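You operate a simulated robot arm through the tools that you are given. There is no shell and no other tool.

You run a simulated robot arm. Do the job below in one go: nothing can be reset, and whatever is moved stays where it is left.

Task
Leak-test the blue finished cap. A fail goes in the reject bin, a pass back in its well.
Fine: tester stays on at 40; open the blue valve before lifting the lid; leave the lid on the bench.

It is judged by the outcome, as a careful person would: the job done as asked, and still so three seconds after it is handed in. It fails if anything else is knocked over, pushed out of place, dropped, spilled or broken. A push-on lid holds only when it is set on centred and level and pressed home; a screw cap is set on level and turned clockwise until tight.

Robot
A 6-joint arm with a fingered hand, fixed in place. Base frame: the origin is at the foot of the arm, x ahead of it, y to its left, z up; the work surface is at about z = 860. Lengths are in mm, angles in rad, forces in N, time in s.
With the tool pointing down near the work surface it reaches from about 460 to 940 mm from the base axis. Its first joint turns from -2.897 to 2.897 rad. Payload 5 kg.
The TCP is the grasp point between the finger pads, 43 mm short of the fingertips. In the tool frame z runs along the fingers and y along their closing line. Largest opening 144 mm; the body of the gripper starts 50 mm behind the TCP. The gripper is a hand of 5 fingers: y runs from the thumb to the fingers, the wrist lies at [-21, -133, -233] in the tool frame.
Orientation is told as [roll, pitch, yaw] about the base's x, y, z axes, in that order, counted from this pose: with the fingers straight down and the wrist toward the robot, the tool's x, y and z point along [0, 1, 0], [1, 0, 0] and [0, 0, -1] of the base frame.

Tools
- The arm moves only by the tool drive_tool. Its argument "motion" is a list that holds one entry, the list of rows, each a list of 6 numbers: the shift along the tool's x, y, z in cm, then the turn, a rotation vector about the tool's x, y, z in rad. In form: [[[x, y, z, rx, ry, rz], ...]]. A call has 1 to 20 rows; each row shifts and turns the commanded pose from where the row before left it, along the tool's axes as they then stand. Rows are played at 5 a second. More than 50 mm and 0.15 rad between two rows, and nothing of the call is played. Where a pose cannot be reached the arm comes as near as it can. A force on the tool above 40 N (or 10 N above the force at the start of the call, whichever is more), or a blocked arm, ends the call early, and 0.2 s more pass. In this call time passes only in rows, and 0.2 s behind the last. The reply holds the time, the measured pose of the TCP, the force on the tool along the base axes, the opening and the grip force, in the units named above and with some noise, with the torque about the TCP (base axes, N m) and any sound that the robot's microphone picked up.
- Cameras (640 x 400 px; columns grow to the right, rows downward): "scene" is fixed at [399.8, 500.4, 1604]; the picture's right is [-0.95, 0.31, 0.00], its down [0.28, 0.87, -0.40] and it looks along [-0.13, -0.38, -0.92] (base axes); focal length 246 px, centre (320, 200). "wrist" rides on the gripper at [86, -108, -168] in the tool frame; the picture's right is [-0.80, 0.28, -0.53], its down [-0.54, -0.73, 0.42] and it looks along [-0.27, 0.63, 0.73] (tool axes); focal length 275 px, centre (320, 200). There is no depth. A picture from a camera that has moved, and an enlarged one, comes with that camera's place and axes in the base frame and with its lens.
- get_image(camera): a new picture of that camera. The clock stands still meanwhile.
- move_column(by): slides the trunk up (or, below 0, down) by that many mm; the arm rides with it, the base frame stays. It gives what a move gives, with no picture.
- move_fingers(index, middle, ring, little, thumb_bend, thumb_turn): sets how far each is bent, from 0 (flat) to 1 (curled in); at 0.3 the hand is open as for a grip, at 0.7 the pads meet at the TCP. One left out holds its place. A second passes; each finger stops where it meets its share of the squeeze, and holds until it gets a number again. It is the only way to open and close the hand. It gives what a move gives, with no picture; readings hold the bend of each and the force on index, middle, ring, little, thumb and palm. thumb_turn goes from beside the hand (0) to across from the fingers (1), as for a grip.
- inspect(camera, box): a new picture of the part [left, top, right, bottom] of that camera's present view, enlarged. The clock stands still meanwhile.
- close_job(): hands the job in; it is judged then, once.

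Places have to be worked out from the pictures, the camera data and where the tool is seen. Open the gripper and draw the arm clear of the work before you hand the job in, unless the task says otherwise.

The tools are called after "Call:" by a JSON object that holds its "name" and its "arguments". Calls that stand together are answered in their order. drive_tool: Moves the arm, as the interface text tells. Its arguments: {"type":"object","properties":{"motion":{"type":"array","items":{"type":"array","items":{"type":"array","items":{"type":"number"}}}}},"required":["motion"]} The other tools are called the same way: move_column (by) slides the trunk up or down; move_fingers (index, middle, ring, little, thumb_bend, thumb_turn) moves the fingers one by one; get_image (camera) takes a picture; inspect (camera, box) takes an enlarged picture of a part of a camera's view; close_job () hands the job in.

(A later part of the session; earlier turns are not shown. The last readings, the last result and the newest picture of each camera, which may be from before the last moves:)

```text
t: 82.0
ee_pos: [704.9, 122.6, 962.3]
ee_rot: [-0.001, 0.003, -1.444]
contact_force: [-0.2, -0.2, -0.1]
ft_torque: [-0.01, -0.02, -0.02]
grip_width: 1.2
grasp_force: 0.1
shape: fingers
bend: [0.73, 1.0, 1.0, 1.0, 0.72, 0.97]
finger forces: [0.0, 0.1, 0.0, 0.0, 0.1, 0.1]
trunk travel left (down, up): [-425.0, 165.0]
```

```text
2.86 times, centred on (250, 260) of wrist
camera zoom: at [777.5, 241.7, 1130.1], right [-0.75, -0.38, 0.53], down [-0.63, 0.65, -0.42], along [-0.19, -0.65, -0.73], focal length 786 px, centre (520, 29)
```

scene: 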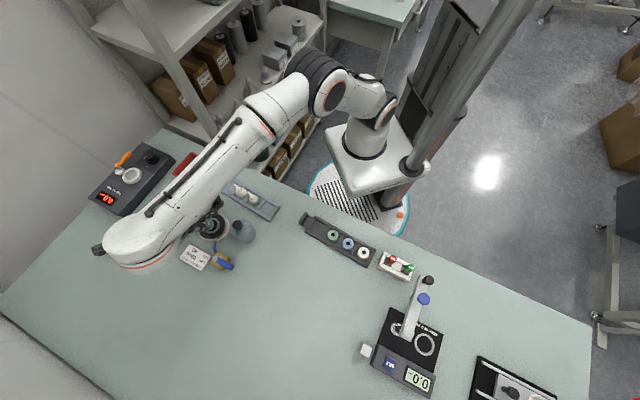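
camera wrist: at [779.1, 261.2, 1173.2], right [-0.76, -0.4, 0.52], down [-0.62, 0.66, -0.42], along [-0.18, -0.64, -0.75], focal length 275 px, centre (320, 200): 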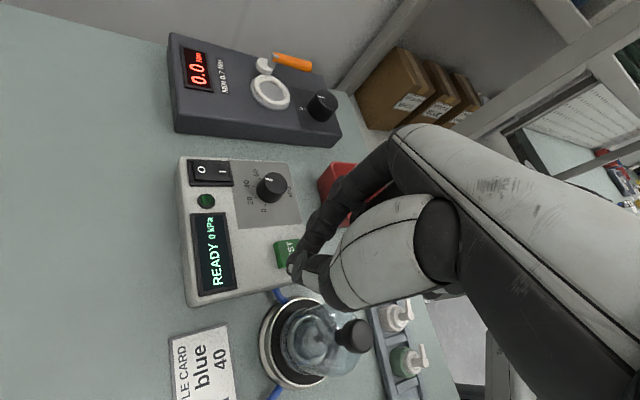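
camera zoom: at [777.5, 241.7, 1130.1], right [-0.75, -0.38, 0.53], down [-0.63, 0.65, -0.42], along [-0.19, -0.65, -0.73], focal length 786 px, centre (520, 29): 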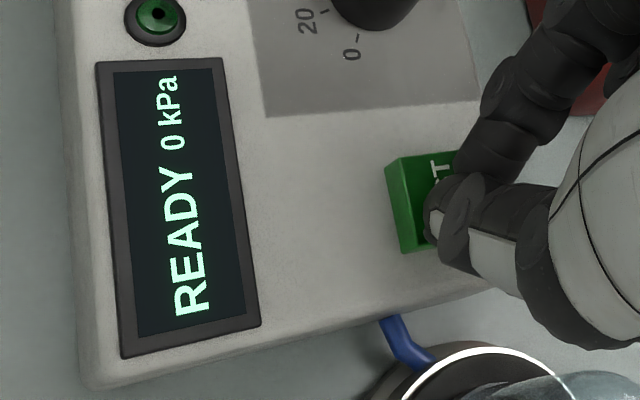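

Call:
{"name": "drive_tool", "arguments": {"motion": [[[0.1, 0, 0.1, 0, 0, 0], [0, 0, 0.1, 0, 0, 0], [0, 0, 0.1, 0, 0, 0], [0, 0, 0.1, 0, 0, 0]]]}}

Call:
{"name": "inspect", "arguments": {"camera": "wrist", "box": [160, 190, 340, 330]}}

```text
t: 83.0
ee_pos: [705.4, 123.3, 958.4]
ee_rot: [0.001, 0.002, -1.444]
contact_force: [0.6, 0.4, 2.1]
ft_torque: [0.05, -0.03, -0.02]
grip_width: 0.8
grasp_force: 0.1
shape: fingers
bend: [0.73, 1.0, 1.0, 1.0, 0.72, 0.97]
finger forces: [0.1, 0.1, 0.0, 0.0, 0.0, 0.1]
trunk travel left (down, up): [-425.0, 165.0]
heard: click
```

```text
2.86 times, centred on (250, 260) of wrist
camera zoom: at [778.1, 241.9, 1125.4], right [-0.75, -0.38, 0.53], down [-0.63, 0.65, -0.42], along [-0.19, -0.65, -0.73], focal length 786 px, centre (520, 29)
```

zoom: 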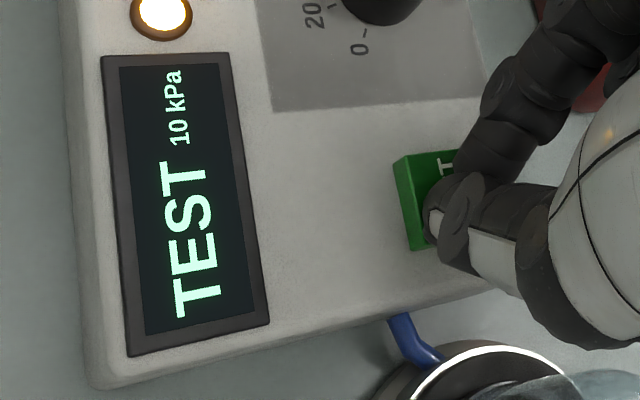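

A click, and the display shows "TEST 10 kPa": the test is running and pressure is building. I lift off the button and wait, watching the display.

Call:
{"name": "drive_tool", "arguments": {"motion": [[[0, 0, -0.5, 0, 0, 0], [0, 0, -1.5, 0, 0, 0], [0, 0, 0, 0, 0, 0], [0, 0, 0, 0, 0, 0], [0, 0, 0, 0, 0, 0]]]}}

Call:
{"name": "inspect", "arguments": {"camera": "wrist", "box": [140, 170, 340, 330]}}

Call:
{"name": "drive_tool", "arguments": {"motion": [[[0, 0, 0, 0, 0, 0], [0, 0, 0, 0, 0, 0], [0, 0, 0, 0, 0, 0], [0, 0, 0, 0, 0, 0], [0, 0, 0, 0, 0, 0], [0, 0, 0, 0, 0, 0], [0, 0, 0, 0, 0, 0], [0, 0, 0, 0, 0, 0], [0, 0, 0, 0, 0, 0], [0, 0, 0, 0, 0, 0]]]}}

Call:
{"name": "inspect", "arguments": {"camera": "wrist", "box": [140, 170, 340, 330]}}

```text
t: 84.2
ee_pos: [704.5, 123.4, 976.9]
ee_rot: [0.0, 0.001, -1.443]
contact_force: [-0.7, -0.3, -1.1]
ft_torque: [-0.02, 0.0, 0.01]
grip_width: 1.1
grasp_force: 0.1
shape: fingers
bend: [0.73, 1.0, 1.0, 1.0, 0.72, 0.97]
finger forces: [0.1, 0.1, 0.0, 0.1, 0.1, 0.0]
trunk travel left (down, up): [-425.0, 165.0]
```

```text
2.50 times, centred on (240, 250) of wrist
camera zoom: at [777.1, 241.7, 1144.9], right [-0.75, -0.38, 0.53], down [-0.63, 0.65, -0.42], along [-0.19, -0.65, -0.73], focal length 688 px, centre (520, 75)
```

zoom: 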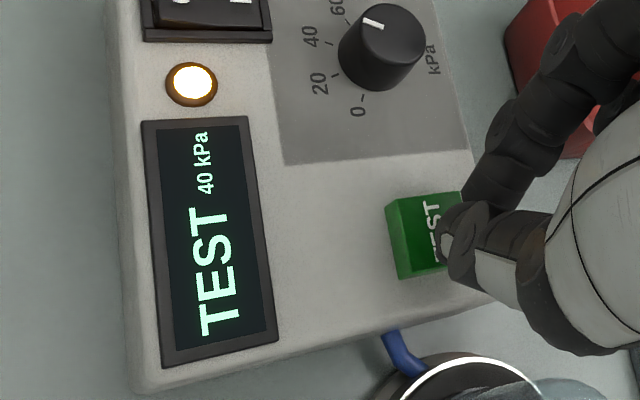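

```text
t: 86.4
ee_pos: [705.3, 122.3, 977.3]
ee_rot: [0.0, 0.002, -1.444]
contact_force: [-0.1, 0.4, -0.5]
ft_torque: [0.03, 0.02, 0.01]
grip_width: 1.5
grasp_force: 0.0
shape: fingers
bend: [0.73, 1.0, 1.0, 1.0, 0.72, 0.97]
finger forces: [0.1, 0.1, 0.0, 0.0, 0.0, 0.1]
trunk travel left (down, up): [-425.0, 165.0]
```

```text
2.50 times, centred on (240, 250) of wrist
camera zoom: at [777.1, 241.7, 1144.9], right [-0.75, -0.38, 0.53], down [-0.63, 0.65, -0.42], along [-0.19, -0.65, -0.73], focal length 688 px, centre (520, 75)
```

zoom: 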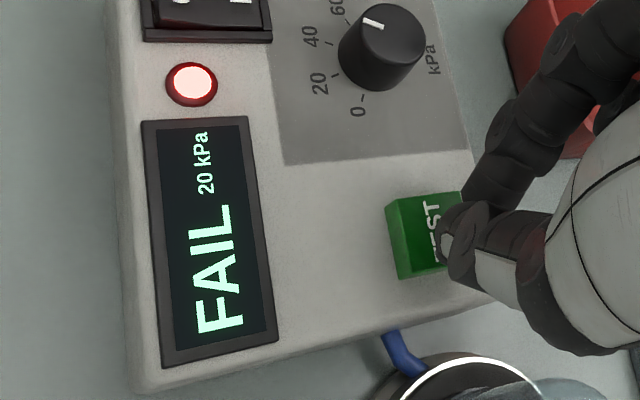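

The display went to 40 kPa and then reads "FAIL 20 kPa". I watch whether that reading is steady and look at the lid and valve to be sure the setup was sound.

Call:
{"name": "drive_tool", "arguments": {"motion": [[[0, 0, -2, 0, 0, 0], [0, 0, -3, 0, 0, 0], [0, 0, -3, 0, 0, 0], [0, 0, 0, 0, 0, 0], [0, 0, 0, 0, 0, 0], [0, 0, 0, 0, 0, 0], [0, 0, 0, 0, 0, 0]]]}}

Call:
{"name": "get_image", "arguments": {"camera": "wrist"}}

Call:
{"name": "inspect", "arguments": {"camera": "wrist", "box": [230, 260, 380, 390]}}

Call:
{"name": "inspect", "arguments": {"camera": "scene", "box": [170, 200, 260, 290]}}

```text
t: 88.0
ee_pos: [706.0, 122.3, 1059.1]
ee_rot: [0.0, 0.001, -1.443]
contact_force: [-0.3, -0.5, -1.3]
ft_torque: [0.04, 0.0, 0.01]
grip_width: 1.3
grasp_force: 0.1
shape: fingers
bend: [0.73, 1.0, 1.0, 1.0, 0.72, 0.97]
finger forces: [0.1, 0.0, 0.0, 0.0, 0.1, 0.0]
trunk travel left (down, up): [-425.0, 165.0]
```

```text
taken
camera wrist: at [777.6, 241.0, 1225.5], right [-0.75, -0.38, 0.53], down [-0.63, 0.65, -0.42], along [-0.19, -0.65, -0.73], focal length 275 px, centre (320, 200)
```

wrist: 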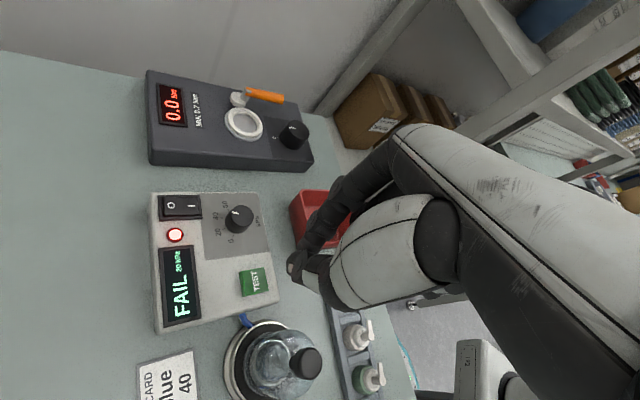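

```text
3.08 times, centred on (305, 325) of wrist
camera zoom: at [777.6, 241.0, 1225.5], right [-0.75, -0.38, 0.53], down [-0.63, 0.65, -0.42], along [-0.19, -0.65, -0.73], focal length 847 px, centre (366, -185)
```

zoom: 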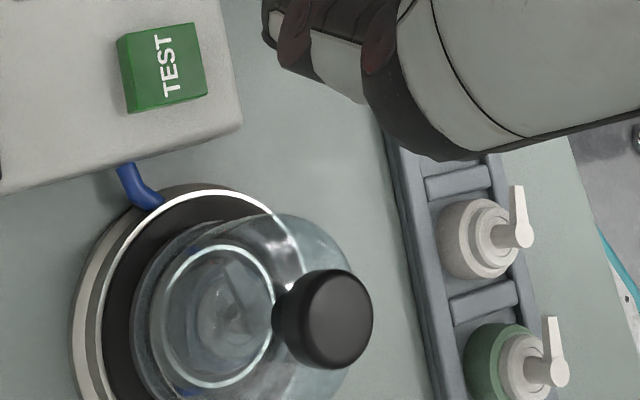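

```text
4.44 times, centred on (215, 245) of scene
camera zoom: at [399.8, 500.4, 1604.0], right [-0.95, 0.31, 0.0], down [0.28, 0.87, -0.4], along [-0.13, -0.38, -0.92], focal length 1095 px, centre (787, 0)
```

zoom: 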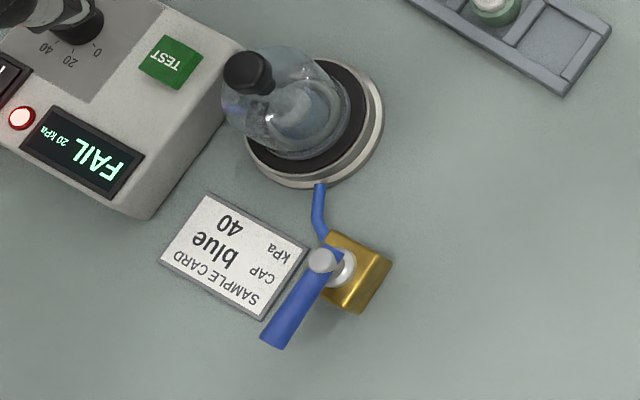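

The reading holds steady at "FAIL 20 kPa" with the lid seated and the valve closed, so the cap is a genuine fail. Now I open the valve again: hand back to yaw 0, fingers opened to straddle the handle.

Call:
{"name": "drive_tool", "arguments": {"motion": [[[0, 0, -1, 0, 0, -0.1443], [0, 0, -1, 0, 0, -0.1443], [0, 0, 0, 0, 0, -0.1443], [0, 0, 0, 0, 0, -0.1443], [0, 0, 0, 0, 0, -0.1443], [0, 0, 0, 0, 0, -0.1443], [0, 0, 0, 0, 0, -0.1443], [0, 0, 0, 0, 0, -0.1443], [0, 0, 0, 0, 0, -0.1443], [0, 0, 0, 0, 0, -0.1443], [0, 0, 0, 0, 0, 0]]]}}

Call:
{"name": "move_fingers", "arguments": {"index": 0.57, "thumb_bend": 0.56}}

Call:
{"name": "drive_tool", "arguments": {"motion": [[[3.1, -0.7, 0, 0, 0, 0], [3.1, -0.7, 0, 0, 0, 0], [3.1, -0.7, 0, 0, 0, 0], [3.1, -0.7, 0, 0, 0, 0], [3.1, -0.7, 0, 0, 0, 0], [3.1, -0.7, 0, 0, 0, 0], [0, 0, 3, 0, 0, 0], [0, 0, 3, 0, 0, 0], [0, 0, 1, 0, 0, 0], [0, 0, 0, 0, 0, 0], [0, 0, 0, 0, 0, 0]]]}}

Call:
{"name": "get_image", "arguments": {"camera": "wrist"}}

Call:
{"name": "inspect", "arguments": {"camera": "wrist", "box": [200, 190, 360, 330]}}

```text
t: 90.4
ee_pos: [705.9, 123.8, 1078.5]
ee_rot: [0.0, -0.001, 0.002]
contact_force: [-0.1, -0.4, 0.7]
ft_torque: [0.05, -0.02, 0.01]
grip_width: 1.1
grasp_force: 0.0
shape: fingers
bend: [0.73, 1.0, 1.0, 1.0, 0.72, 0.97]
finger forces: [0.1, 0.1, 0.0, 0.1, 0.1, 0.0]
trunk travel left (down, up): [-425.0, 165.0]
```

```text
t: 91.4
ee_pos: [706.3, 123.0, 1078.0]
ee_rot: [0.001, -0.002, 0.001]
contact_force: [-1.6, 0.5, -1.0]
ft_torque: [0.01, 0.0, 0.0]
grip_width: 56.5
grasp_force: 0.0
shape: fingers
bend: [0.56, 1.0, 1.0, 1.0, 0.56, 0.97]
finger forces: [0.1, 0.0, 0.1, 0.0, 0.1, 0.0]
trunk travel left (down, up): [-425.0, 165.0]
```

```text
t: 93.8
ee_pos: [664.7, 309.1, 1007.5]
ee_rot: [0.002, 0.001, 0.001]
contact_force: [0.3, 0.1, -0.7]
ft_torque: [0.02, 0.0, 0.0]
grip_width: 56.6
grasp_force: 0.0
shape: fingers
bend: [0.56, 1.0, 1.0, 1.0, 0.56, 0.98]
finger forces: [0.0, 0.0, 0.1, 0.0, 0.1, 0.0]
trunk travel left (down, up): [-425.0, 165.0]
```

```text
taken
camera wrist: at [555.8, 395.6, 1175.4], right [0.28, -0.8, 0.53], down [-0.73, -0.54, -0.42], along [0.63, -0.27, -0.73], focal length 275 px, centre (320, 200)
```

wrist: 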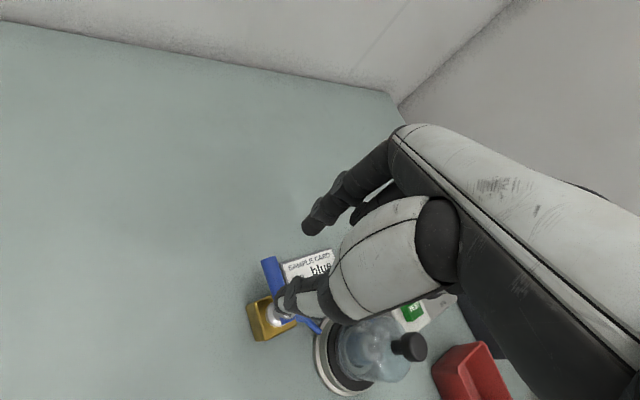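

```text
2.86 times, centred on (280, 260) of wrist
camera zoom: at [555.8, 395.6, 1175.4], right [0.28, -0.8, 0.53], down [-0.73, -0.54, -0.42], along [0.63, -0.27, -0.73], focal length 786 px, centre (434, 29)
```

zoom: 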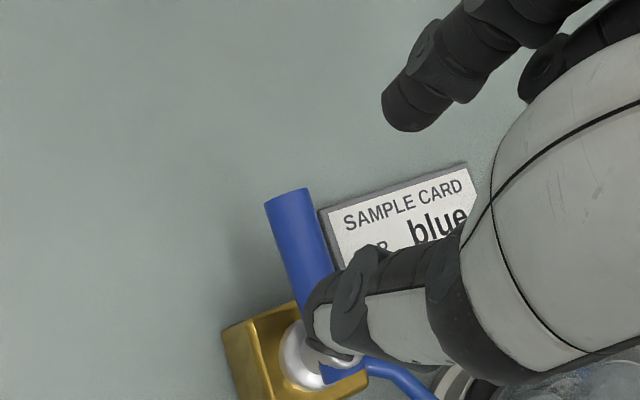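

The thumb will come down left of the handle and the index right of it. I lower to TCP z≈958.

Call:
{"name": "drive_tool", "arguments": {"motion": [[[0, 0, 1.6, 0, 0, 0], [0, 0, 1.6, 0, 0, 0], [0, 0, 1.2, 0, 0, 0], [0, 0, 0.5, 0, 0, 0], [0, 0, 0, 0, 0, 0]]]}}

Call:
{"name": "inspect", "arguments": {"camera": "wrist", "box": [200, 170, 360, 330]}}

```text
t: 95.0
ee_pos: [664.2, 309.9, 960.0]
ee_rot: [0.002, 0.001, -0.001]
contact_force: [1.1, 0.1, -0.2]
ft_torque: [0.01, 0.01, 0.01]
grip_width: 56.5
grasp_force: 0.1
shape: fingers
bend: [0.56, 1.0, 1.0, 1.0, 0.56, 0.98]
finger forces: [0.1, 0.0, 0.0, 0.1, 0.2, 0.0]
trunk travel left (down, up): [-425.0, 165.0]
```

```text
2.50 times, centred on (280, 250) of wrist
camera zoom: at [555.8, 397.1, 1126.2], right [0.28, -0.8, 0.53], down [-0.73, -0.54, -0.42], along [0.63, -0.27, -0.73], focal length 688 px, centre (420, 75)
```

zoom: 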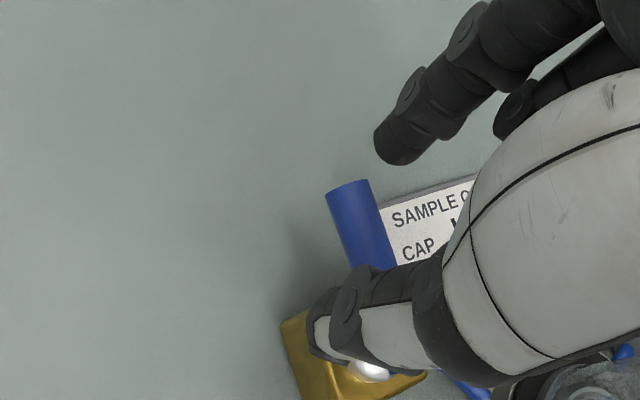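

The handle is again between index and thumb. I push it back toward -x with the index, following the arc.

Call:
{"name": "drive_tool", "arguments": {"motion": [[[0.1, -0.45, 0, 0, 0, 0], [0.1, -0.45, 0, 0, 0, 0], [0.1, -0.45, 0, 0, 0, 0], [0.15, -0.45, 0, 0, 0, 0], [0.15, -0.45, 0, 0, 0, 0], [0.15, -0.45, 0, 0, 0, 0], [0, 0, 0, 0, 0, 0]]]}}

Call:
{"name": "inspect", "arguments": {"camera": "wrist", "box": [200, 170, 360, 330]}}

```text
t: 96.6
ee_pos: [638.2, 317.5, 961.6]
ee_rot: [0.001, 0.001, 0.0]
contact_force: [1.5, 1.1, 2.8]
ft_torque: [0.03, -0.12, 0.01]
grip_width: 59.3
grasp_force: 1.3
shape: fingers
bend: [0.55, 1.0, 1.0, 1.0, 0.56, 0.98]
finger forces: [2.4, 0.1, 0.1, 0.1, 0.1, 0.0]
trunk travel left (down, up): [-425.0, 165.0]
```

```text
2.50 times, centred on (280, 250) of wrist
camera zoom: at [529.4, 403.0, 1127.5], right [0.28, -0.8, 0.53], down [-0.73, -0.54, -0.42], along [0.63, -0.27, -0.73], focal length 688 px, centre (420, 75)
```

zoom: 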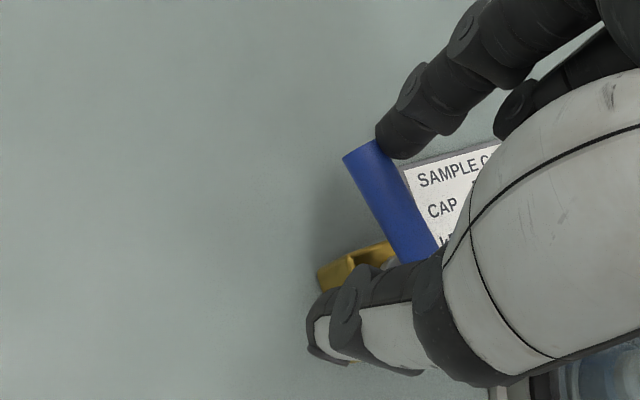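

The index has engaged and the handle is moving (≈57°). I continue.

Call:
{"name": "drive_tool", "arguments": {"motion": [[[0.1, -0.45, 0, 0, 0, 0], [0.1, -0.45, 0, 0, 0, 0], [0.1, -0.45, 0, 0, 0, 0], [0.05, -0.45, 0, 0, 0, 0], [0, -0.45, 0, 0, 0, 0], [0, -0.45, 0, 0, 0, 0], [0, 0, 0, 0, 0, 0]]]}}

Call:
{"name": "inspect", "arguments": {"camera": "wrist", "box": [200, 170, 360, 330]}}

```text
t: 98.2
ee_pos: [612.1, 321.7, 959.3]
ee_rot: [0.001, 0.0, -0.001]
contact_force: [2.0, 2.9, 2.3]
ft_torque: [0.16, -0.14, 0.03]
grip_width: 59.5
grasp_force: 1.6
shape: fingers
bend: [0.55, 1.0, 1.0, 1.0, 0.56, 0.98]
finger forces: [2.7, 0.0, 0.0, 0.1, 0.1, 0.0]
trunk travel left (down, up): [-425.0, 165.0]
```

```text
2.50 times, centred on (280, 250) of wrist
camera zoom: at [502.5, 408.1, 1127.4], right [0.28, -0.8, 0.53], down [-0.73, -0.54, -0.42], along [0.63, -0.27, -0.73], focal length 688 px, centre (420, 75)
```

zoom: 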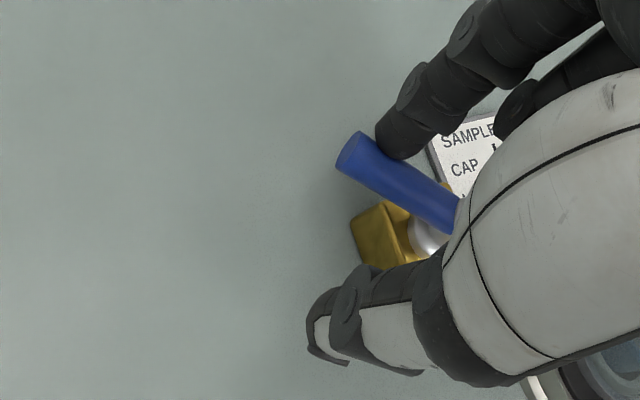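

At 90° now. I keep going toward the original in-line position.

Call:
{"name": "drive_tool", "arguments": {"motion": [[[0, -0.45, 0, 0, 0, 0], [0, -0.45, 0, 0, 0, 0], [-0.05, -0.45, 0, 0, 0, 0], [-0.1, -0.45, 0, 0, 0, 0], [-0.1, -0.45, 0, 0, 0, 0], [0, 0, 0, 0, 0, 0]]]}}

Call:
{"name": "inspect", "arguments": {"camera": "wrist", "box": [200, 170, 360, 330]}}

```text
t: 99.6
ee_pos: [588.0, 319.1, 959.5]
ee_rot: [0.001, -0.001, 0.0]
contact_force: [1.9, 0.3, 3.3]
ft_torque: [0.04, -0.17, 0.0]
grip_width: 58.6
grasp_force: 1.6
shape: fingers
bend: [0.55, 1.0, 1.0, 1.0, 0.56, 0.98]
finger forces: [3.5, 0.0, 0.1, 0.0, 0.1, 0.0]
trunk travel left (down, up): [-425.0, 165.0]
```

```text
2.50 times, centred on (280, 250) of wrist
camera zoom: at [480.0, 404.8, 1126.7], right [0.28, -0.8, 0.53], down [-0.73, -0.54, -0.42], along [0.63, -0.27, -0.73], focal length 688 px, centre (420, 75)
```

zoom: 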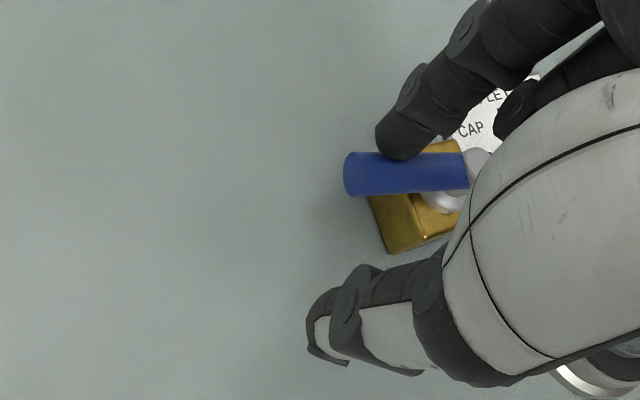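

About 124°; ten more degrees to the in-line stop. I finish the turn gently.

Call:
{"name": "drive_tool", "arguments": {"motion": [[[-0.15, -0.3, 0, 0, 0, 0], [-0.2, -0.3, 0, 0, 0, 0], [-0.2, -0.3, 0, 0, 0, 0], [0, 0, 0, 0, 0, 0]]]}}

Call:
{"name": "inspect", "arguments": {"camera": "wrist", "box": [200, 170, 360, 330]}}

```text
t: 100.6
ee_pos: [578.3, 312.6, 960.1]
ee_rot: [0.002, -0.001, 0.001]
contact_force: [3.5, 3.1, 2.6]
ft_torque: [0.14, -0.26, 0.14]
grip_width: 60.6
grasp_force: 2.6
shape: fingers
bend: [0.54, 1.0, 1.0, 1.0, 0.56, 0.98]
finger forces: [5.4, 0.1, 0.0, 0.0, 0.0, 0.0]
trunk travel left (down, up): [-425.0, 165.0]
```

```text
2.50 times, centred on (280, 250) of wrist
camera zoom: at [470.5, 399.3, 1127.3], right [0.28, -0.8, 0.53], down [-0.73, -0.54, -0.42], along [0.63, -0.27, -0.73], focal length 688 px, centre (420, 75)
```

zoom: 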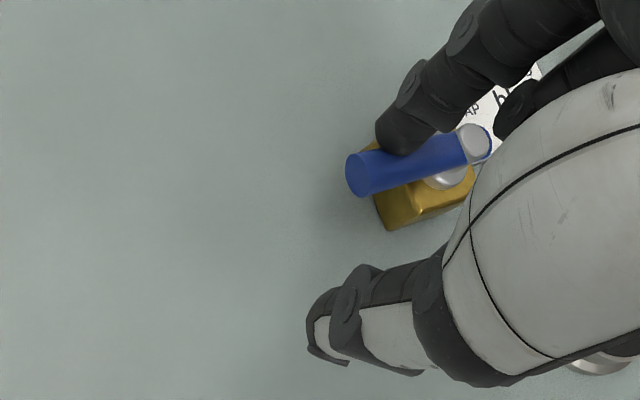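

Force 5.4 N at about 135°: back at the in-line open stop. I back off and raise to confirm.

Call:
{"name": "drive_tool", "arguments": {"motion": [[[0.1, 0.4, 0, 0, 0, 0], [0.1, 0.4, 0, 0, 0, 0], [0, 0, -1, 0, 0, 0], [0, 0, -3, 0, 0, 0], [0, 0, -4, 0, 0, 0], [0, 0, -4, 0, 0, 0], [0, 0, 0, 0, 0, 0], [0, 0, 0, 0, 0, 0]]]}}

Call:
{"name": "get_image", "arguments": {"camera": "wrist"}}

Call:
{"name": "inspect", "arguments": {"camera": "wrist", "box": [190, 190, 330, 310]}}

Call:
{"name": "inspect", "arguments": {"camera": "scene", "box": [120, 190, 260, 290]}}

```text
t: 102.4
ee_pos: [587.4, 315.6, 1079.1]
ee_rot: [0.002, 0.002, 0.001]
contact_force: [0.1, 0.7, 0.4]
ft_torque: [-0.03, 0.0, 0.01]
grip_width: 56.7
grasp_force: 0.1
shape: fingers
bend: [0.56, 1.0, 1.0, 1.0, 0.56, 0.98]
finger forces: [0.1, 0.0, 0.0, 0.0, 0.0, 0.1]
trunk travel left (down, up): [-425.0, 165.0]
```

```text
taken
camera wrist: at [479.5, 401.0, 1247.2], right [0.28, -0.8, 0.53], down [-0.73, -0.54, -0.42], along [0.63, -0.27, -0.73], focal length 275 px, centre (320, 200)
```

wrist: 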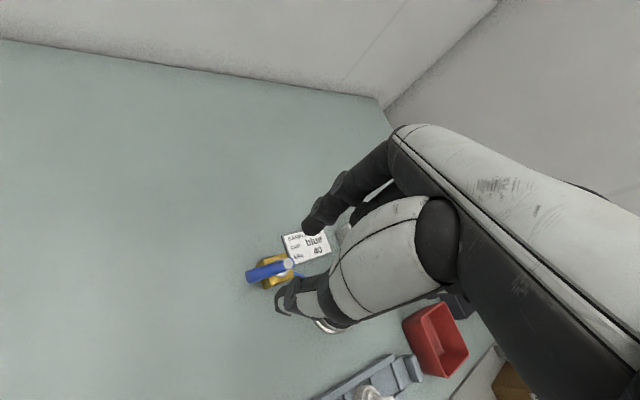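

```text
3.33 times, centred on (260, 250) of wrist
camera zoom: at [479.5, 401.0, 1247.2], right [0.28, -0.8, 0.53], down [-0.73, -0.54, -0.42], along [0.63, -0.27, -0.73], focal length 918 px, centre (520, 33)
```

zoom: 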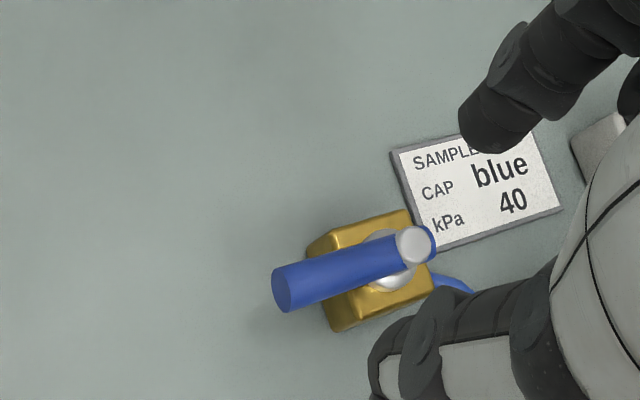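

```text
4.00 times, centred on (190, 240) of scene
camera zoom: at [399.8, 500.4, 1604.0], right [-0.95, 0.31, 0.0], down [0.28, 0.87, -0.4], along [-0.13, -0.38, -0.92], focal length 985 px, centre (840, 40)
```

zoom: 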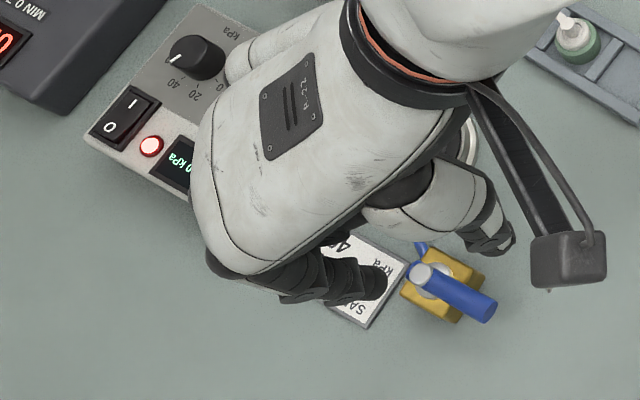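

The handle is back exactly where it started (open) and the pressure should be released. Now I return over the chamber and turn to yaw -1.77 to take the lid by its knob as before.

Call:
{"name": "drive_tool", "arguments": {"motion": [[[0, 0, -1.6, 0, 0, 0], [-2.7, 0.93, 0, 0, 0, 0], [-2.7, 0.93, 0, 0, 0, 0], [-2.7, 0.93, 0, 0, 0, 0], [-2.7, 0.93, 0, 0, 0, 0], [-2.6, 0.9, 0, 0, 0, 0], [0, 0, 0, 0, 0, 0.1476], [0, 0, 0, 0, 0, 0.1476], [0, 0, 0, 0, 0, 0.1476], [0, 0, 0, 0, 0, 0.1476], [0, 0, 0, 0, 0, 0.1476], [0, 0, 0, 0, 0, 0.1476], [0, 0, 0, 0, 0, 0.1476], [0, 0, 0, 0, 0, 0.1476], [0, 0, 0, 0, 0, 0.1476], [0, 0, 0, 0, 0, 0.1476], [0, 0, 0, 0, 0, 0.1476], [0, 0, 0, 0, 0, 0.1476], [0, 0, 0, 0, 0, 0], [0, 0, 0, 0, 0, 0]]]}}

Call:
{"name": "get_image", "arguments": {"camera": "wrist"}}

Call:
{"name": "inspect", "arguments": {"camera": "wrist", "box": [190, 190, 350, 330]}}

```text
t: 106.6
ee_pos: [632.2, 180.0, 1095.6]
ee_rot: [0.001, 0.002, -1.774]
contact_force: [0.2, 1.1, 0.5]
ft_torque: [-0.01, 0.02, -0.02]
grip_width: 56.6
grasp_force: 0.1
shape: fingers
bend: [0.56, 1.0, 1.0, 1.0, 0.56, 0.98]
finger forces: [0.0, 0.0, 0.0, 0.1, 0.0, 0.0]
trunk travel left (down, up): [-425.0, 165.0]
```

```text
taken
camera wrist: at [739.5, 269.4, 1263.1], right [-0.84, -0.12, 0.53], down [-0.39, 0.82, -0.42], along [-0.39, -0.56, -0.73], focal length 275 px, centre (320, 200)
```

wrist: 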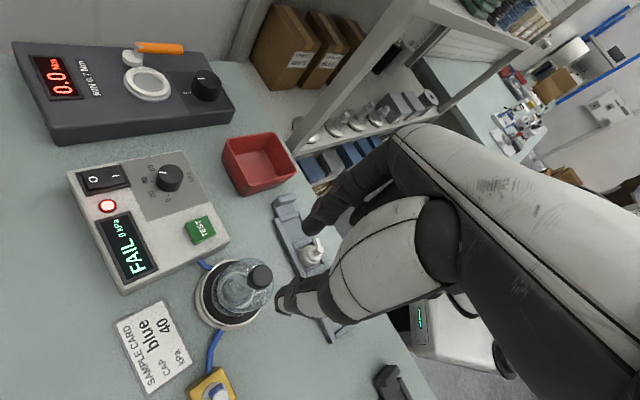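

```text
2.86 times, centred on (270, 260) of wrist
camera zoom: at [739.5, 269.4, 1263.1], right [-0.84, -0.12, 0.53], down [-0.39, 0.82, -0.42], along [-0.39, -0.56, -0.73], focal length 786 px, centre (463, 29)
```

zoom: 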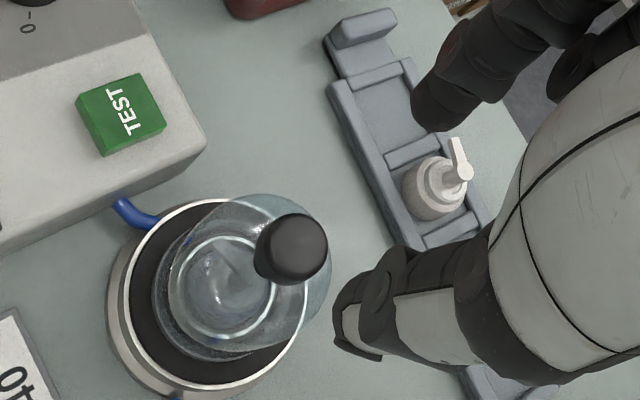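

"FAIL 0 kPa": the chamber is vented. The knob sits at tool (8.7, 4.2), right between the open tips; I lower to TCP z≈1002.

Call:
{"name": "drive_tool", "arguments": {"motion": [[[0, 0, 2.5, 0, 0, 0], [0, 0, 2.5, 0, 0, 0], [0, 0, 2.5, 0, 0, 0], [0, 0, 1.2, 0, 0, 0], [0, 0, 0.6, 0, 0, 0], [0, 0, 0, 0, 0, 0]]]}}

Call:
{"name": "inspect", "arguments": {"camera": "wrist", "box": [210, 190, 350, 310]}}

```text
t: 108.0
ee_pos: [632.5, 181.8, 1003.2]
ee_rot: [-0.001, 0.001, -1.771]
contact_force: [0.1, -0.9, -0.8]
ft_torque: [0.02, -0.01, -0.04]
grip_width: 56.5
grasp_force: 0.1
shape: fingers
bend: [0.56, 1.0, 1.0, 1.0, 0.56, 0.98]
finger forces: [0.0, 0.1, 0.0, 0.0, 0.0, 0.1]
trunk travel left (down, up): [-425.0, 165.0]
```

```text
3.33 times, centred on (280, 250) of wrist
camera zoom: at [739.0, 271.3, 1169.9], right [-0.84, -0.12, 0.53], down [-0.39, 0.82, -0.42], along [-0.39, -0.56, -0.73], focal length 918 px, centre (453, 33)
```

zoom: 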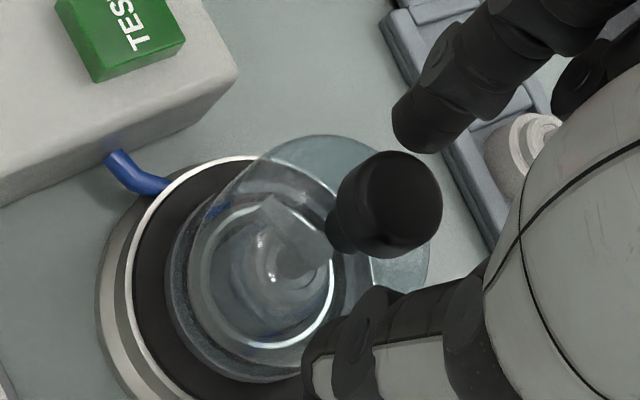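

Well aligned. I close evenly on the knob in two stages as before.

Call:
{"name": "move_fingers", "arguments": {"index": 0.65, "thumb_bend": 0.64}}

Call:
{"name": "move_fingers", "arguments": {"index": 0.73, "thumb_bend": 0.72}}

Call:
{"name": "inspect", "arguments": {"camera": "wrist", "box": [210, 190, 350, 310]}}

```text
t: 109.0
ee_pos: [632.7, 182.5, 1002.9]
ee_rot: [-0.002, 0.003, -1.774]
contact_force: [1.0, -0.4, 0.7]
ft_torque: [0.0, 0.04, 0.02]
grip_width: 29.2
grasp_force: 1.2
shape: fingers
bend: [0.64, 1.0, 1.0, 1.0, 0.63, 0.97]
finger forces: [0.8, 0.0, 0.1, 0.0, 0.8, 0.1]
trunk travel left (down, up): [-425.0, 165.0]
```

```text
t: 110.0
ee_pos: [632.0, 181.6, 1003.2]
ee_rot: [-0.002, 0.001, -1.774]
contact_force: [0.2, 0.1, 0.1]
ft_torque: [0.01, 0.02, -0.01]
grip_width: 25.2
grasp_force: 8.9
shape: fingers
bend: [0.64, 1.0, 1.0, 1.0, 0.66, 0.97]
finger forces: [9.4, 0.0, 0.0, 0.0, 9.6, 0.0]
trunk travel left (down, up): [-425.0, 165.0]
```

```text
3.33 times, centred on (280, 250) of wrist
camera zoom: at [739.0, 271.3, 1170.1], right [-0.84, -0.12, 0.53], down [-0.39, 0.82, -0.42], along [-0.39, -0.56, -0.73], focal length 918 px, centre (453, 33)
```

zoom: 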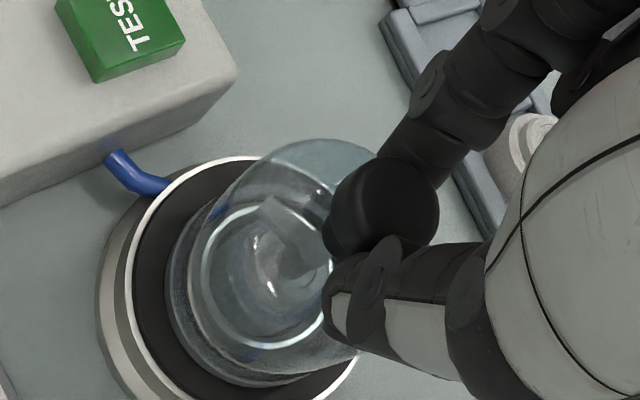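

Firm, even grip (9 N). I lift slowly and watch the force in case the lid sticks.

Call:
{"name": "drive_tool", "arguments": {"motion": [[[0, 0, -0.2, 0, 0, 0], [0, 0, -0.2, 0, 0, 0], [0, 0, -0.2, 0, 0, 0], [0, 0, 0, 0, 0, 0]]]}}

Call:
{"name": "inspect", "arguments": {"camera": "wrist", "box": [210, 190, 350, 310]}}

```text
t: 111.0
ee_pos: [632.8, 180.2, 1010.0]
ee_rot: [-0.003, 0.001, -1.773]
contact_force: [-0.1, 0.1, -0.2]
ft_torque: [0.01, 0.01, 0.01]
grip_width: 25.4
grasp_force: 9.8
shape: fingers
bend: [0.64, 1.0, 1.0, 1.0, 0.66, 0.97]
finger forces: [9.3, 0.0, 0.0, 0.0, 9.5, 0.0]
trunk travel left (down, up): [-425.0, 165.0]
```

```text
3.33 times, centred on (280, 250) of wrist
camera zoom: at [739.7, 270.3, 1176.0], right [-0.84, -0.12, 0.53], down [-0.39, 0.82, -0.42], along [-0.39, -0.56, -0.73], focal length 918 px, centre (453, 33)
```

zoom: 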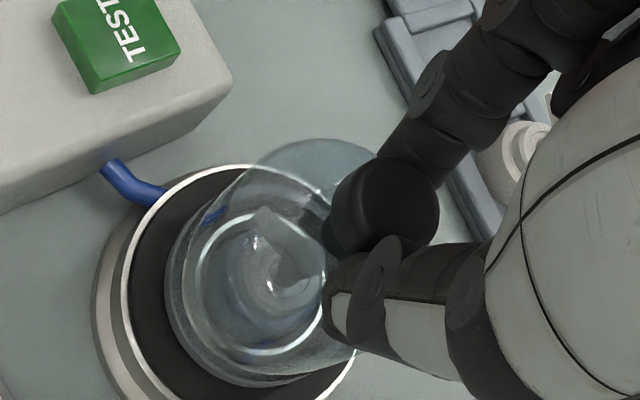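

The lid comes up freely. I lift it fully above the cap, then carry it back to its old place on the bench.

Call:
{"name": "drive_tool", "arguments": {"motion": [[[0, 0, -0.6, 0, 0, 0], [0, 0, -1.2, 0, 0, 0], [0, 0, -1.8, 0, 0, 0], [0, 0, -1.8, 0, 0, 0], [0, 0, -1.2, 0, 0, 0], [0, 0, 0, 0, 0, 0], [0, 0, 0, 0, 0, 0]]]}}

Call:
{"name": "inspect", "arguments": {"camera": "wrist", "box": [180, 190, 350, 340]}}

```text
t: 112.6
ee_pos: [631.8, 181.4, 1074.4]
ee_rot: [-0.001, 0.0, -1.771]
contact_force: [-1.0, -0.4, -0.7]
ft_torque: [-0.02, 0.02, -0.03]
grip_width: 25.4
grasp_force: 9.5
shape: fingers
bend: [0.64, 1.0, 1.0, 1.0, 0.66, 0.97]
finger forces: [9.4, 0.0, 0.0, 0.1, 9.6, 0.1]
trunk travel left (down, up): [-425.0, 165.0]
```

```text
2.67 times, centred on (265, 265) of wrist
camera zoom: at [739.3, 270.6, 1241.4], right [-0.84, -0.12, 0.53], down [-0.39, 0.82, -0.42], along [-0.39, -0.56, -0.73], focal length 734 px, centre (467, 27)
```

zoom: 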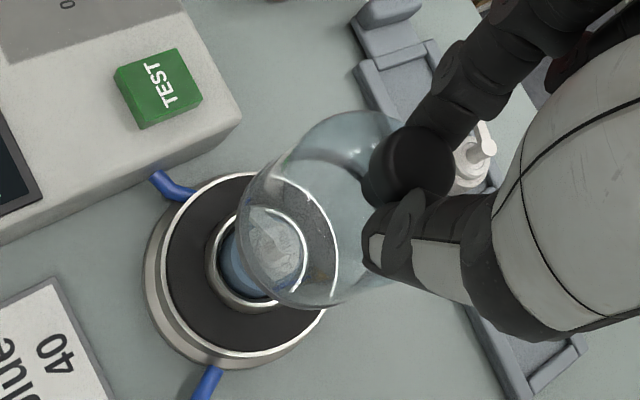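

The cap stays in its ring and the lid is clear. I carry the lid back to its original bench spot.

Call:
{"name": "drive_tool", "arguments": {"motion": [[[-1.0, -0.32, 0, 0, 0, 0], [-2.0, -0.64, 0, 0, 0, 0], [-2.0, -0.64, 0, 0, 0, 0], [-2.0, -0.64, 0, 0, 0, 0], [-1.6, -0.52, 0, 0, 0, 0], [-0.95, -0.3, 0, 0, 0, 0], [0, 0, 0, 0, 0, 0], [0, 0, 1.5, 0, 0, 0], [0, 0, 2.0, 0, 0, 0], [0, 0, 2.0, 0, 0, 0], [0, 0, 1.5, 0, 0, 0], [0, 0, 1.0, 0, 0, 0], [0, 0, 0, 0, 0, 0]]]}}

Call:
{"name": "inspect", "arguments": {"camera": "wrist", "box": [180, 170, 350, 330]}}

Call:
{"name": "inspect", "arguments": {"camera": "scene", "box": [180, 160, 290, 270]}}

```text
t: 115.4
ee_pos: [543.8, 229.3, 996.0]
ee_rot: [-0.001, 0.001, -1.774]
contact_force: [0.1, -0.7, -0.7]
ft_torque: [-0.01, 0.02, 0.01]
grip_width: 25.1
grasp_force: 9.7
shape: fingers
bend: [0.64, 1.0, 1.0, 1.0, 0.66, 0.97]
finger forces: [9.2, 0.1, 0.0, 0.0, 9.5, 0.1]
trunk travel left (down, up): [-425.0, 165.0]
```

```text
2.50 times, centred on (265, 250) of wrist
camera zoom: at [651.2, 317.8, 1162.6], right [-0.84, -0.12, 0.53], down [-0.39, 0.82, -0.42], along [-0.39, -0.56, -0.73], focal length 688 px, centre (458, 75)
```

zoom: 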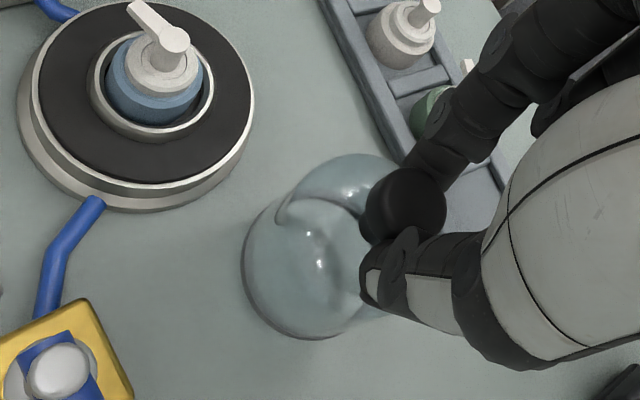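

```text
3.64 times, centred on (235, 215) of scene
camera zoom: at [399.8, 500.4, 1604.0], right [-0.95, 0.31, 0.0], down [0.28, 0.87, -0.4], along [-0.13, -0.38, -0.92], focal length 896 px, centre (629, 146)
```

zoom: 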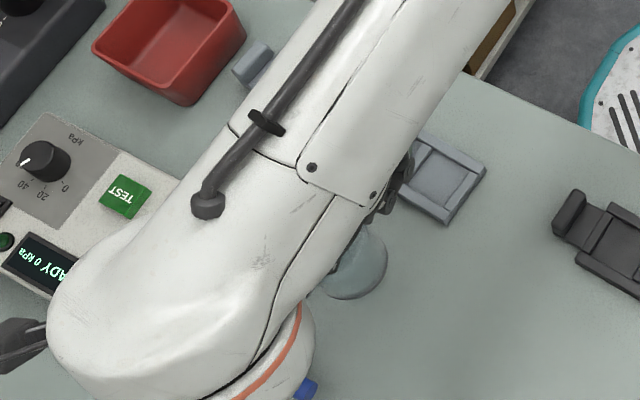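

The spot is free; the rim is ~15 mm above the bench. I lower it gently to contact.

Call:
{"name": "drive_tool", "arguments": {"motion": [[[0, 0, 0.6, 0, 0, 0], [0, 0, 0.4, 0, 0, 0], [0, 0, 0.2, 0, 0, 0], [0, 0, 0.1, 0, 0, 0], [0, 0, 0, 0, 0, 0]]]}}

Call:
{"name": "drive_tool", "arguments": {"motion": [[[0, 0, 0.1, 0, 0, 0], [0, 0, 0.1, 0, 0, 0], [0, 0, 0, 0, 0, 0]]]}}

```text
t: 116.6
ee_pos: [545.4, 228.8, 980.7]
ee_rot: [-0.001, 0.002, -1.772]
contact_force: [-0.3, -1.2, -0.1]
ft_torque: [-0.02, 0.03, -0.03]
grip_width: 25.2
grasp_force: 9.1
shape: fingers
bend: [0.64, 1.0, 1.0, 1.0, 0.66, 0.97]
finger forces: [9.2, 0.1, 0.0, 0.0, 9.5, 0.0]
trunk travel left (down, up): [-425.0, 165.0]
```

```text
t: 117.4
ee_pos: [543.9, 229.7, 978.7]
ee_rot: [-0.002, 0.003, -1.771]
contact_force: [0.2, 0.0, 0.2]
ft_torque: [0.0, 0.0, -0.03]
grip_width: 25.3
grasp_force: 9.3
shape: fingers
bend: [0.64, 1.0, 1.0, 1.0, 0.66, 0.97]
finger forces: [9.2, 0.1, 0.1, 0.0, 9.5, 0.0]
trunk travel left (down, up): [-425.0, 165.0]
```

No contact yet; a little further.

Call:
{"name": "drive_tool", "arguments": {"motion": [[[0, 0, 0.1, 0, 0, 0], [0, 0, 0.1, 0, 0, 0], [0, 0, 0, 0, 0, 0]]]}}

Call:
{"name": "inspect", "arguments": {"camera": "wrist", "box": [180, 170, 350, 330]}}

```text
t: 118.2
ee_pos: [545.0, 230.0, 978.1]
ee_rot: [-0.003, 0.0, -1.773]
contact_force: [-0.3, 0.9, -0.6]
ft_torque: [0.0, -0.03, 0.01]
grip_width: 25.4
grasp_force: 9.3
shape: fingers
bend: [0.64, 1.0, 1.0, 1.0, 0.66, 0.97]
finger forces: [9.4, 0.0, 0.0, 0.0, 9.5, 0.1]
trunk travel left (down, up): [-425.0, 165.0]
```

```text
2.50 times, centred on (265, 250) of wrist
camera zoom: at [651.1, 319.1, 1144.9], right [-0.84, -0.12, 0.53], down [-0.39, 0.82, -0.42], along [-0.39, -0.56, -0.73], focal length 688 px, centre (458, 75)
```

zoom: 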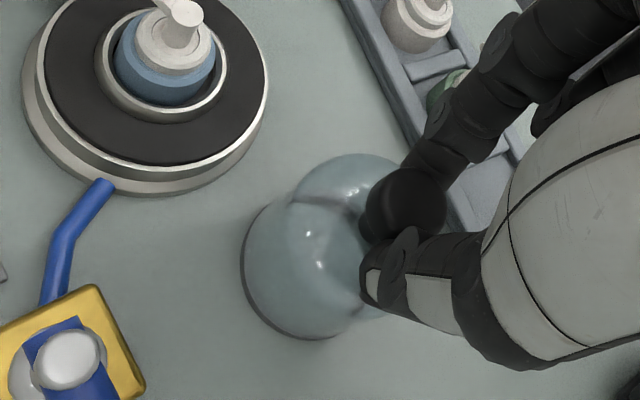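

Call:
{"name": "drive_tool", "arguments": {"motion": [[[0, 0, 0.1, 0, 0, 0], [0, 0, 0.1, 0, 0, 0], [0, 0, 0, 0, 0, 0]]]}}

```text
t: 119.0
ee_pos: [543.9, 230.0, 977.2]
ee_rot: [0.0, 0.002, -1.771]
contact_force: [-0.1, 0.6, 5.6]
ft_torque: [0.07, -0.07, 0.0]
grip_width: 25.2
grasp_force: 10.4
shape: fingers
bend: [0.64, 1.0, 1.0, 1.0, 0.67, 0.97]
finger forces: [10.1, 0.0, 0.1, 0.0, 11.1, 0.1]
trunk travel left (down, up): [-425.0, 165.0]
```

The lid is on the bench (5.6 N). I ease off, release it and raise straight up.

Call:
{"name": "drive_tool", "arguments": {"motion": [[[0, 0, -0.1, 0, 0, 0], [0, 0, 0, 0, 0, 0]]]}}

Call:
{"name": "move_fingers", "arguments": {"index": 0.62, "thumb_bend": 0.61}}

Call:
{"name": "move_fingers", "arguments": {"index": 0.56, "thumb_bend": 0.55}}

Call:
{"name": "drive_tool", "arguments": {"motion": [[[0, 0, -1, 0, 0, 0], [0, 0, -2, 0, 0, 0], [0, 0, -3, 0, 0, 0], [0, 0, -3, 0, 0, 0], [0, 0, 0, 0, 0, 0]]]}}

Call:
{"name": "get_image", "arguments": {"camera": "wrist"}}

Call:
{"name": "inspect", "arguments": {"camera": "wrist", "box": [160, 140, 340, 330]}}

```text
t: 119.6
ee_pos: [544.8, 230.2, 976.6]
ee_rot: [-0.001, 0.0, -1.772]
contact_force: [-0.8, -0.4, 1.5]
ft_torque: [0.03, 0.01, 0.01]
grip_width: 25.2
grasp_force: 10.1
shape: fingers
bend: [0.64, 1.0, 1.0, 1.0, 0.67, 0.97]
finger forces: [9.9, 0.1, 0.1, 0.1, 10.0, 0.0]
trunk travel left (down, up): [-425.0, 165.0]
```

```text
t: 120.6
ee_pos: [545.4, 227.8, 976.9]
ee_rot: [0.0, 0.002, -1.771]
contact_force: [0.9, 0.1, 0.0]
ft_torque: [0.0, -0.02, -0.01]
grip_width: 36.5
grasp_force: 0.0
shape: fingers
bend: [0.62, 1.0, 1.0, 1.0, 0.61, 0.97]
finger forces: [0.0, 0.1, 0.0, 0.0, 0.1, 0.1]
trunk travel left (down, up): [-425.0, 165.0]
```

```text
t: 121.6
ee_pos: [545.2, 229.5, 977.8]
ee_rot: [-0.001, 0.0, -1.772]
contact_force: [-0.8, 0.5, -0.4]
ft_torque: [-0.01, -0.03, -0.01]
grip_width: 58.1
grasp_force: 0.1
shape: fingers
bend: [0.56, 1.0, 1.0, 1.0, 0.55, 0.97]
finger forces: [0.0, 0.0, 0.1, 0.0, 0.1, 0.0]
trunk travel left (down, up): [-425.0, 165.0]
```

```text
t: 122.8
ee_pos: [544.8, 229.1, 1067.3]
ee_rot: [-0.001, 0.003, -1.771]
contact_force: [-0.8, -0.5, 0.0]
ft_torque: [0.0, 0.01, 0.02]
grip_width: 58.0
grasp_force: 0.1
shape: fingers
bend: [0.56, 1.0, 1.0, 1.0, 0.55, 0.97]
finger forces: [0.0, 0.0, 0.0, 0.0, 0.0, 0.0]
trunk travel left (down, up): [-425.0, 165.0]
```

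```text
taken
camera wrist: at [651.5, 317.9, 1235.3], right [-0.84, -0.12, 0.53], down [-0.39, 0.82, -0.42], along [-0.39, -0.56, -0.73], focal length 275 px, centre (320, 200)
```

wrist: 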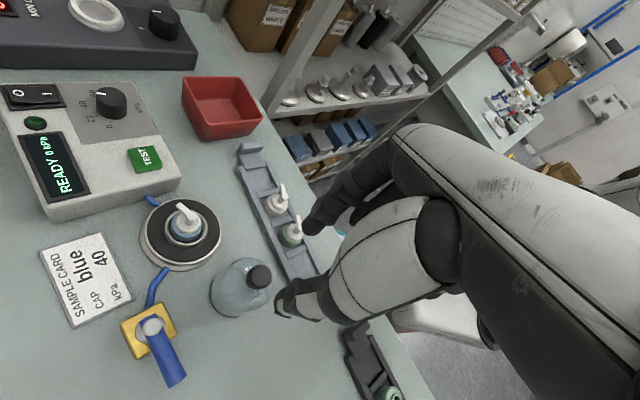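

```text
2.11 times, centred on (250, 235) of wrist
camera zoom: at [651.5, 317.9, 1235.3], right [-0.84, -0.12, 0.53], down [-0.39, 0.82, -0.42], along [-0.39, -0.56, -0.73], focal length 580 px, centre (467, 126)
```

zoom: 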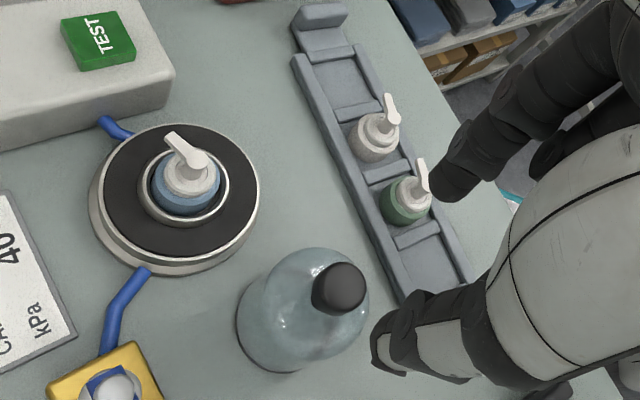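

The lid stands upright on the bench and the cap is still in the ring. I move over the cap (stem at tool (103, 35) from here) and check alignment before going down.

Call:
{"name": "drive_tool", "arguments": {"motion": [[[1.9, 0.6, 0, 0, 0, 0], [1.9, 0.6, 0, 0, 0, 0], [1.9, 0.6, 0, 0, 0, 0], [1.9, 0.6, 0, 0, 0, 0], [1.8, 0.57, 0, 0, 0, 0], [0, 0, 2.5, 0, 0, 0], [0, 0, 2.5, 0, 0, 0], [0, 0, 0, 0, 0, 0], [0, 0, 0, 0, 0, 0]]]}}

Call:
{"name": "move_fingers", "arguments": {"index": 0.62, "thumb_bend": 0.61}}

Call:
{"name": "inspect", "arguments": {"camera": "wrist", "box": [210, 190, 350, 310]}}

```text
t: 124.8
ee_pos: [633.6, 181.5, 1019.5]
ee_rot: [0.002, 0.003, -1.774]
contact_force: [-0.5, 0.1, 0.1]
ft_torque: [-0.02, 0.01, 0.04]
grip_width: 58.3
grasp_force: 0.1
shape: fingers
bend: [0.56, 1.0, 1.0, 1.0, 0.55, 0.97]
finger forces: [0.0, 0.0, 0.0, 0.0, 0.1, 0.1]
trunk travel left (down, up): [-425.0, 165.0]
```

```text
t: 125.8
ee_pos: [634.3, 181.0, 1020.8]
ee_rot: [-0.001, 0.003, -1.772]
contact_force: [0.3, -0.4, 0.4]
ft_torque: [0.0, 0.01, -0.01]
grip_width: 37.8
grasp_force: 0.1
shape: fingers
bend: [0.62, 1.0, 1.0, 1.0, 0.61, 0.97]
finger forces: [0.1, 0.1, 0.0, 0.0, 0.0, 0.1]
trunk travel left (down, up): [-425.0, 165.0]
```

```text
3.33 times, centred on (280, 250) of wrist
camera zoom: at [740.5, 270.5, 1187.8], right [-0.84, -0.12, 0.53], down [-0.39, 0.82, -0.42], along [-0.39, -0.56, -0.73], focal length 918 px, centre (453, 33)
```

zoom: 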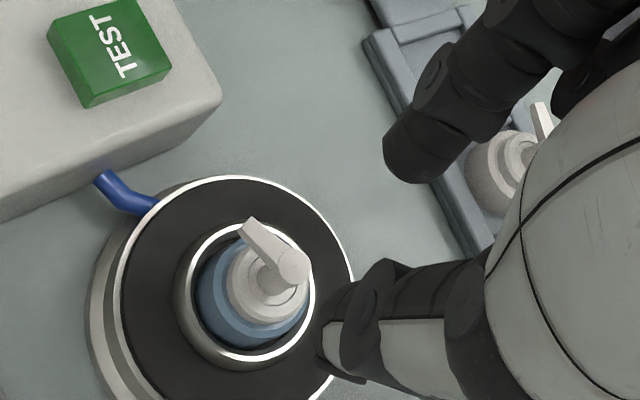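

The stem is at tool (10.8, 3.1); a 1.5 mm nudge centres it. I lower to just above grip height and check.

Call:
{"name": "drive_tool", "arguments": {"motion": [[[0.15, -0.15, 1.5, 0, 0, 0], [0, 0, 2.0, 0, 0, 0], [0, 0, 1.5, 0, 0, 0], [0, 0, 0, 0, 0, 0], [0, 0, 0, 0, 0, 0]]]}}

Call:
{"name": "inspect", "arguments": {"camera": "wrist", "box": [230, 200, 340, 300]}}

```text
t: 127.0
ee_pos: [634.5, 182.4, 969.3]
ee_rot: [-0.003, 0.002, -1.773]
contact_force: [-0.1, 0.2, -0.5]
ft_torque: [0.02, -0.02, -0.01]
grip_width: 37.8
grasp_force: 0.1
shape: fingers
bend: [0.62, 1.0, 1.0, 1.0, 0.61, 0.97]
finger forces: [0.0, 0.1, 0.1, 0.1, 0.1, 0.0]
trunk travel left (down, up): [-425.0, 165.0]
```

```text
4.00 times, centred on (285, 250) of wrist
camera zoom: at [740.8, 272.1, 1135.4], right [-0.84, -0.12, 0.53], down [-0.39, 0.82, -0.42], along [-0.39, -0.56, -0.73], focal length 1101 px, centre (460, 0)
```

zoom: 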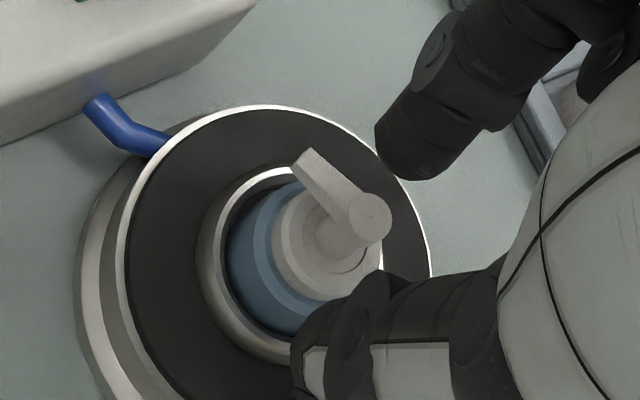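

Centred at (10, 5). I lower the last 12 mm and close both tips evenly.

Call:
{"name": "drive_tool", "arguments": {"motion": [[[0, 0, 0.6, 0, 0, 0], [0, 0, 0.6, 0, 0, 0], [0, 0, 0, 0, 0, 0], [0, 0, 0, 0, 0, 0]]]}}

Call:
{"name": "move_fingers", "arguments": {"index": 0.685, "thumb_bend": 0.685}}

Call:
{"name": "inspect", "arguments": {"camera": "wrist", "box": [230, 200, 340, 300]}}

```text
t: 128.0
ee_pos: [633.6, 183.9, 956.3]
ee_rot: [-0.002, 0.0, -1.771]
contact_force: [0.0, 1.1, -0.7]
ft_torque: [-0.02, 0.0, -0.06]
grip_width: 37.8
grasp_force: 0.1
shape: fingers
bend: [0.62, 1.0, 1.0, 1.0, 0.61, 0.97]
finger forces: [0.1, 0.0, 0.0, 0.0, 0.0, 0.1]
trunk travel left (down, up): [-425.0, 165.0]
```

```text
t: 129.0
ee_pos: [634.3, 182.8, 957.1]
ee_rot: [-0.001, 0.001, -1.775]
contact_force: [0.7, -1.0, 0.1]
ft_torque: [-0.03, 0.01, 0.0]
grip_width: 15.6
grasp_force: 1.0
shape: fingers
bend: [0.68, 1.0, 1.0, 1.0, 0.68, 0.97]
finger forces: [0.8, 0.0, 0.0, 0.0, 0.0, 0.1]
trunk travel left (down, up): [-425.0, 165.0]
```

```text
4.00 times, centred on (285, 250) of wrist
camera zoom: at [740.1, 272.1, 1123.8], right [-0.84, -0.12, 0.53], down [-0.39, 0.82, -0.42], along [-0.39, -0.56, -0.73], focal length 1101 px, centre (460, 0)
```

zoom: 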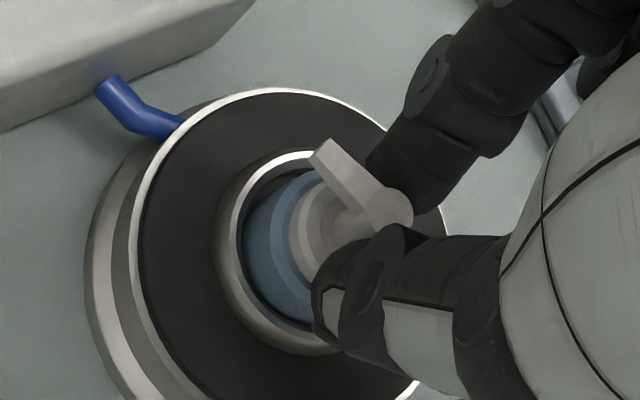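

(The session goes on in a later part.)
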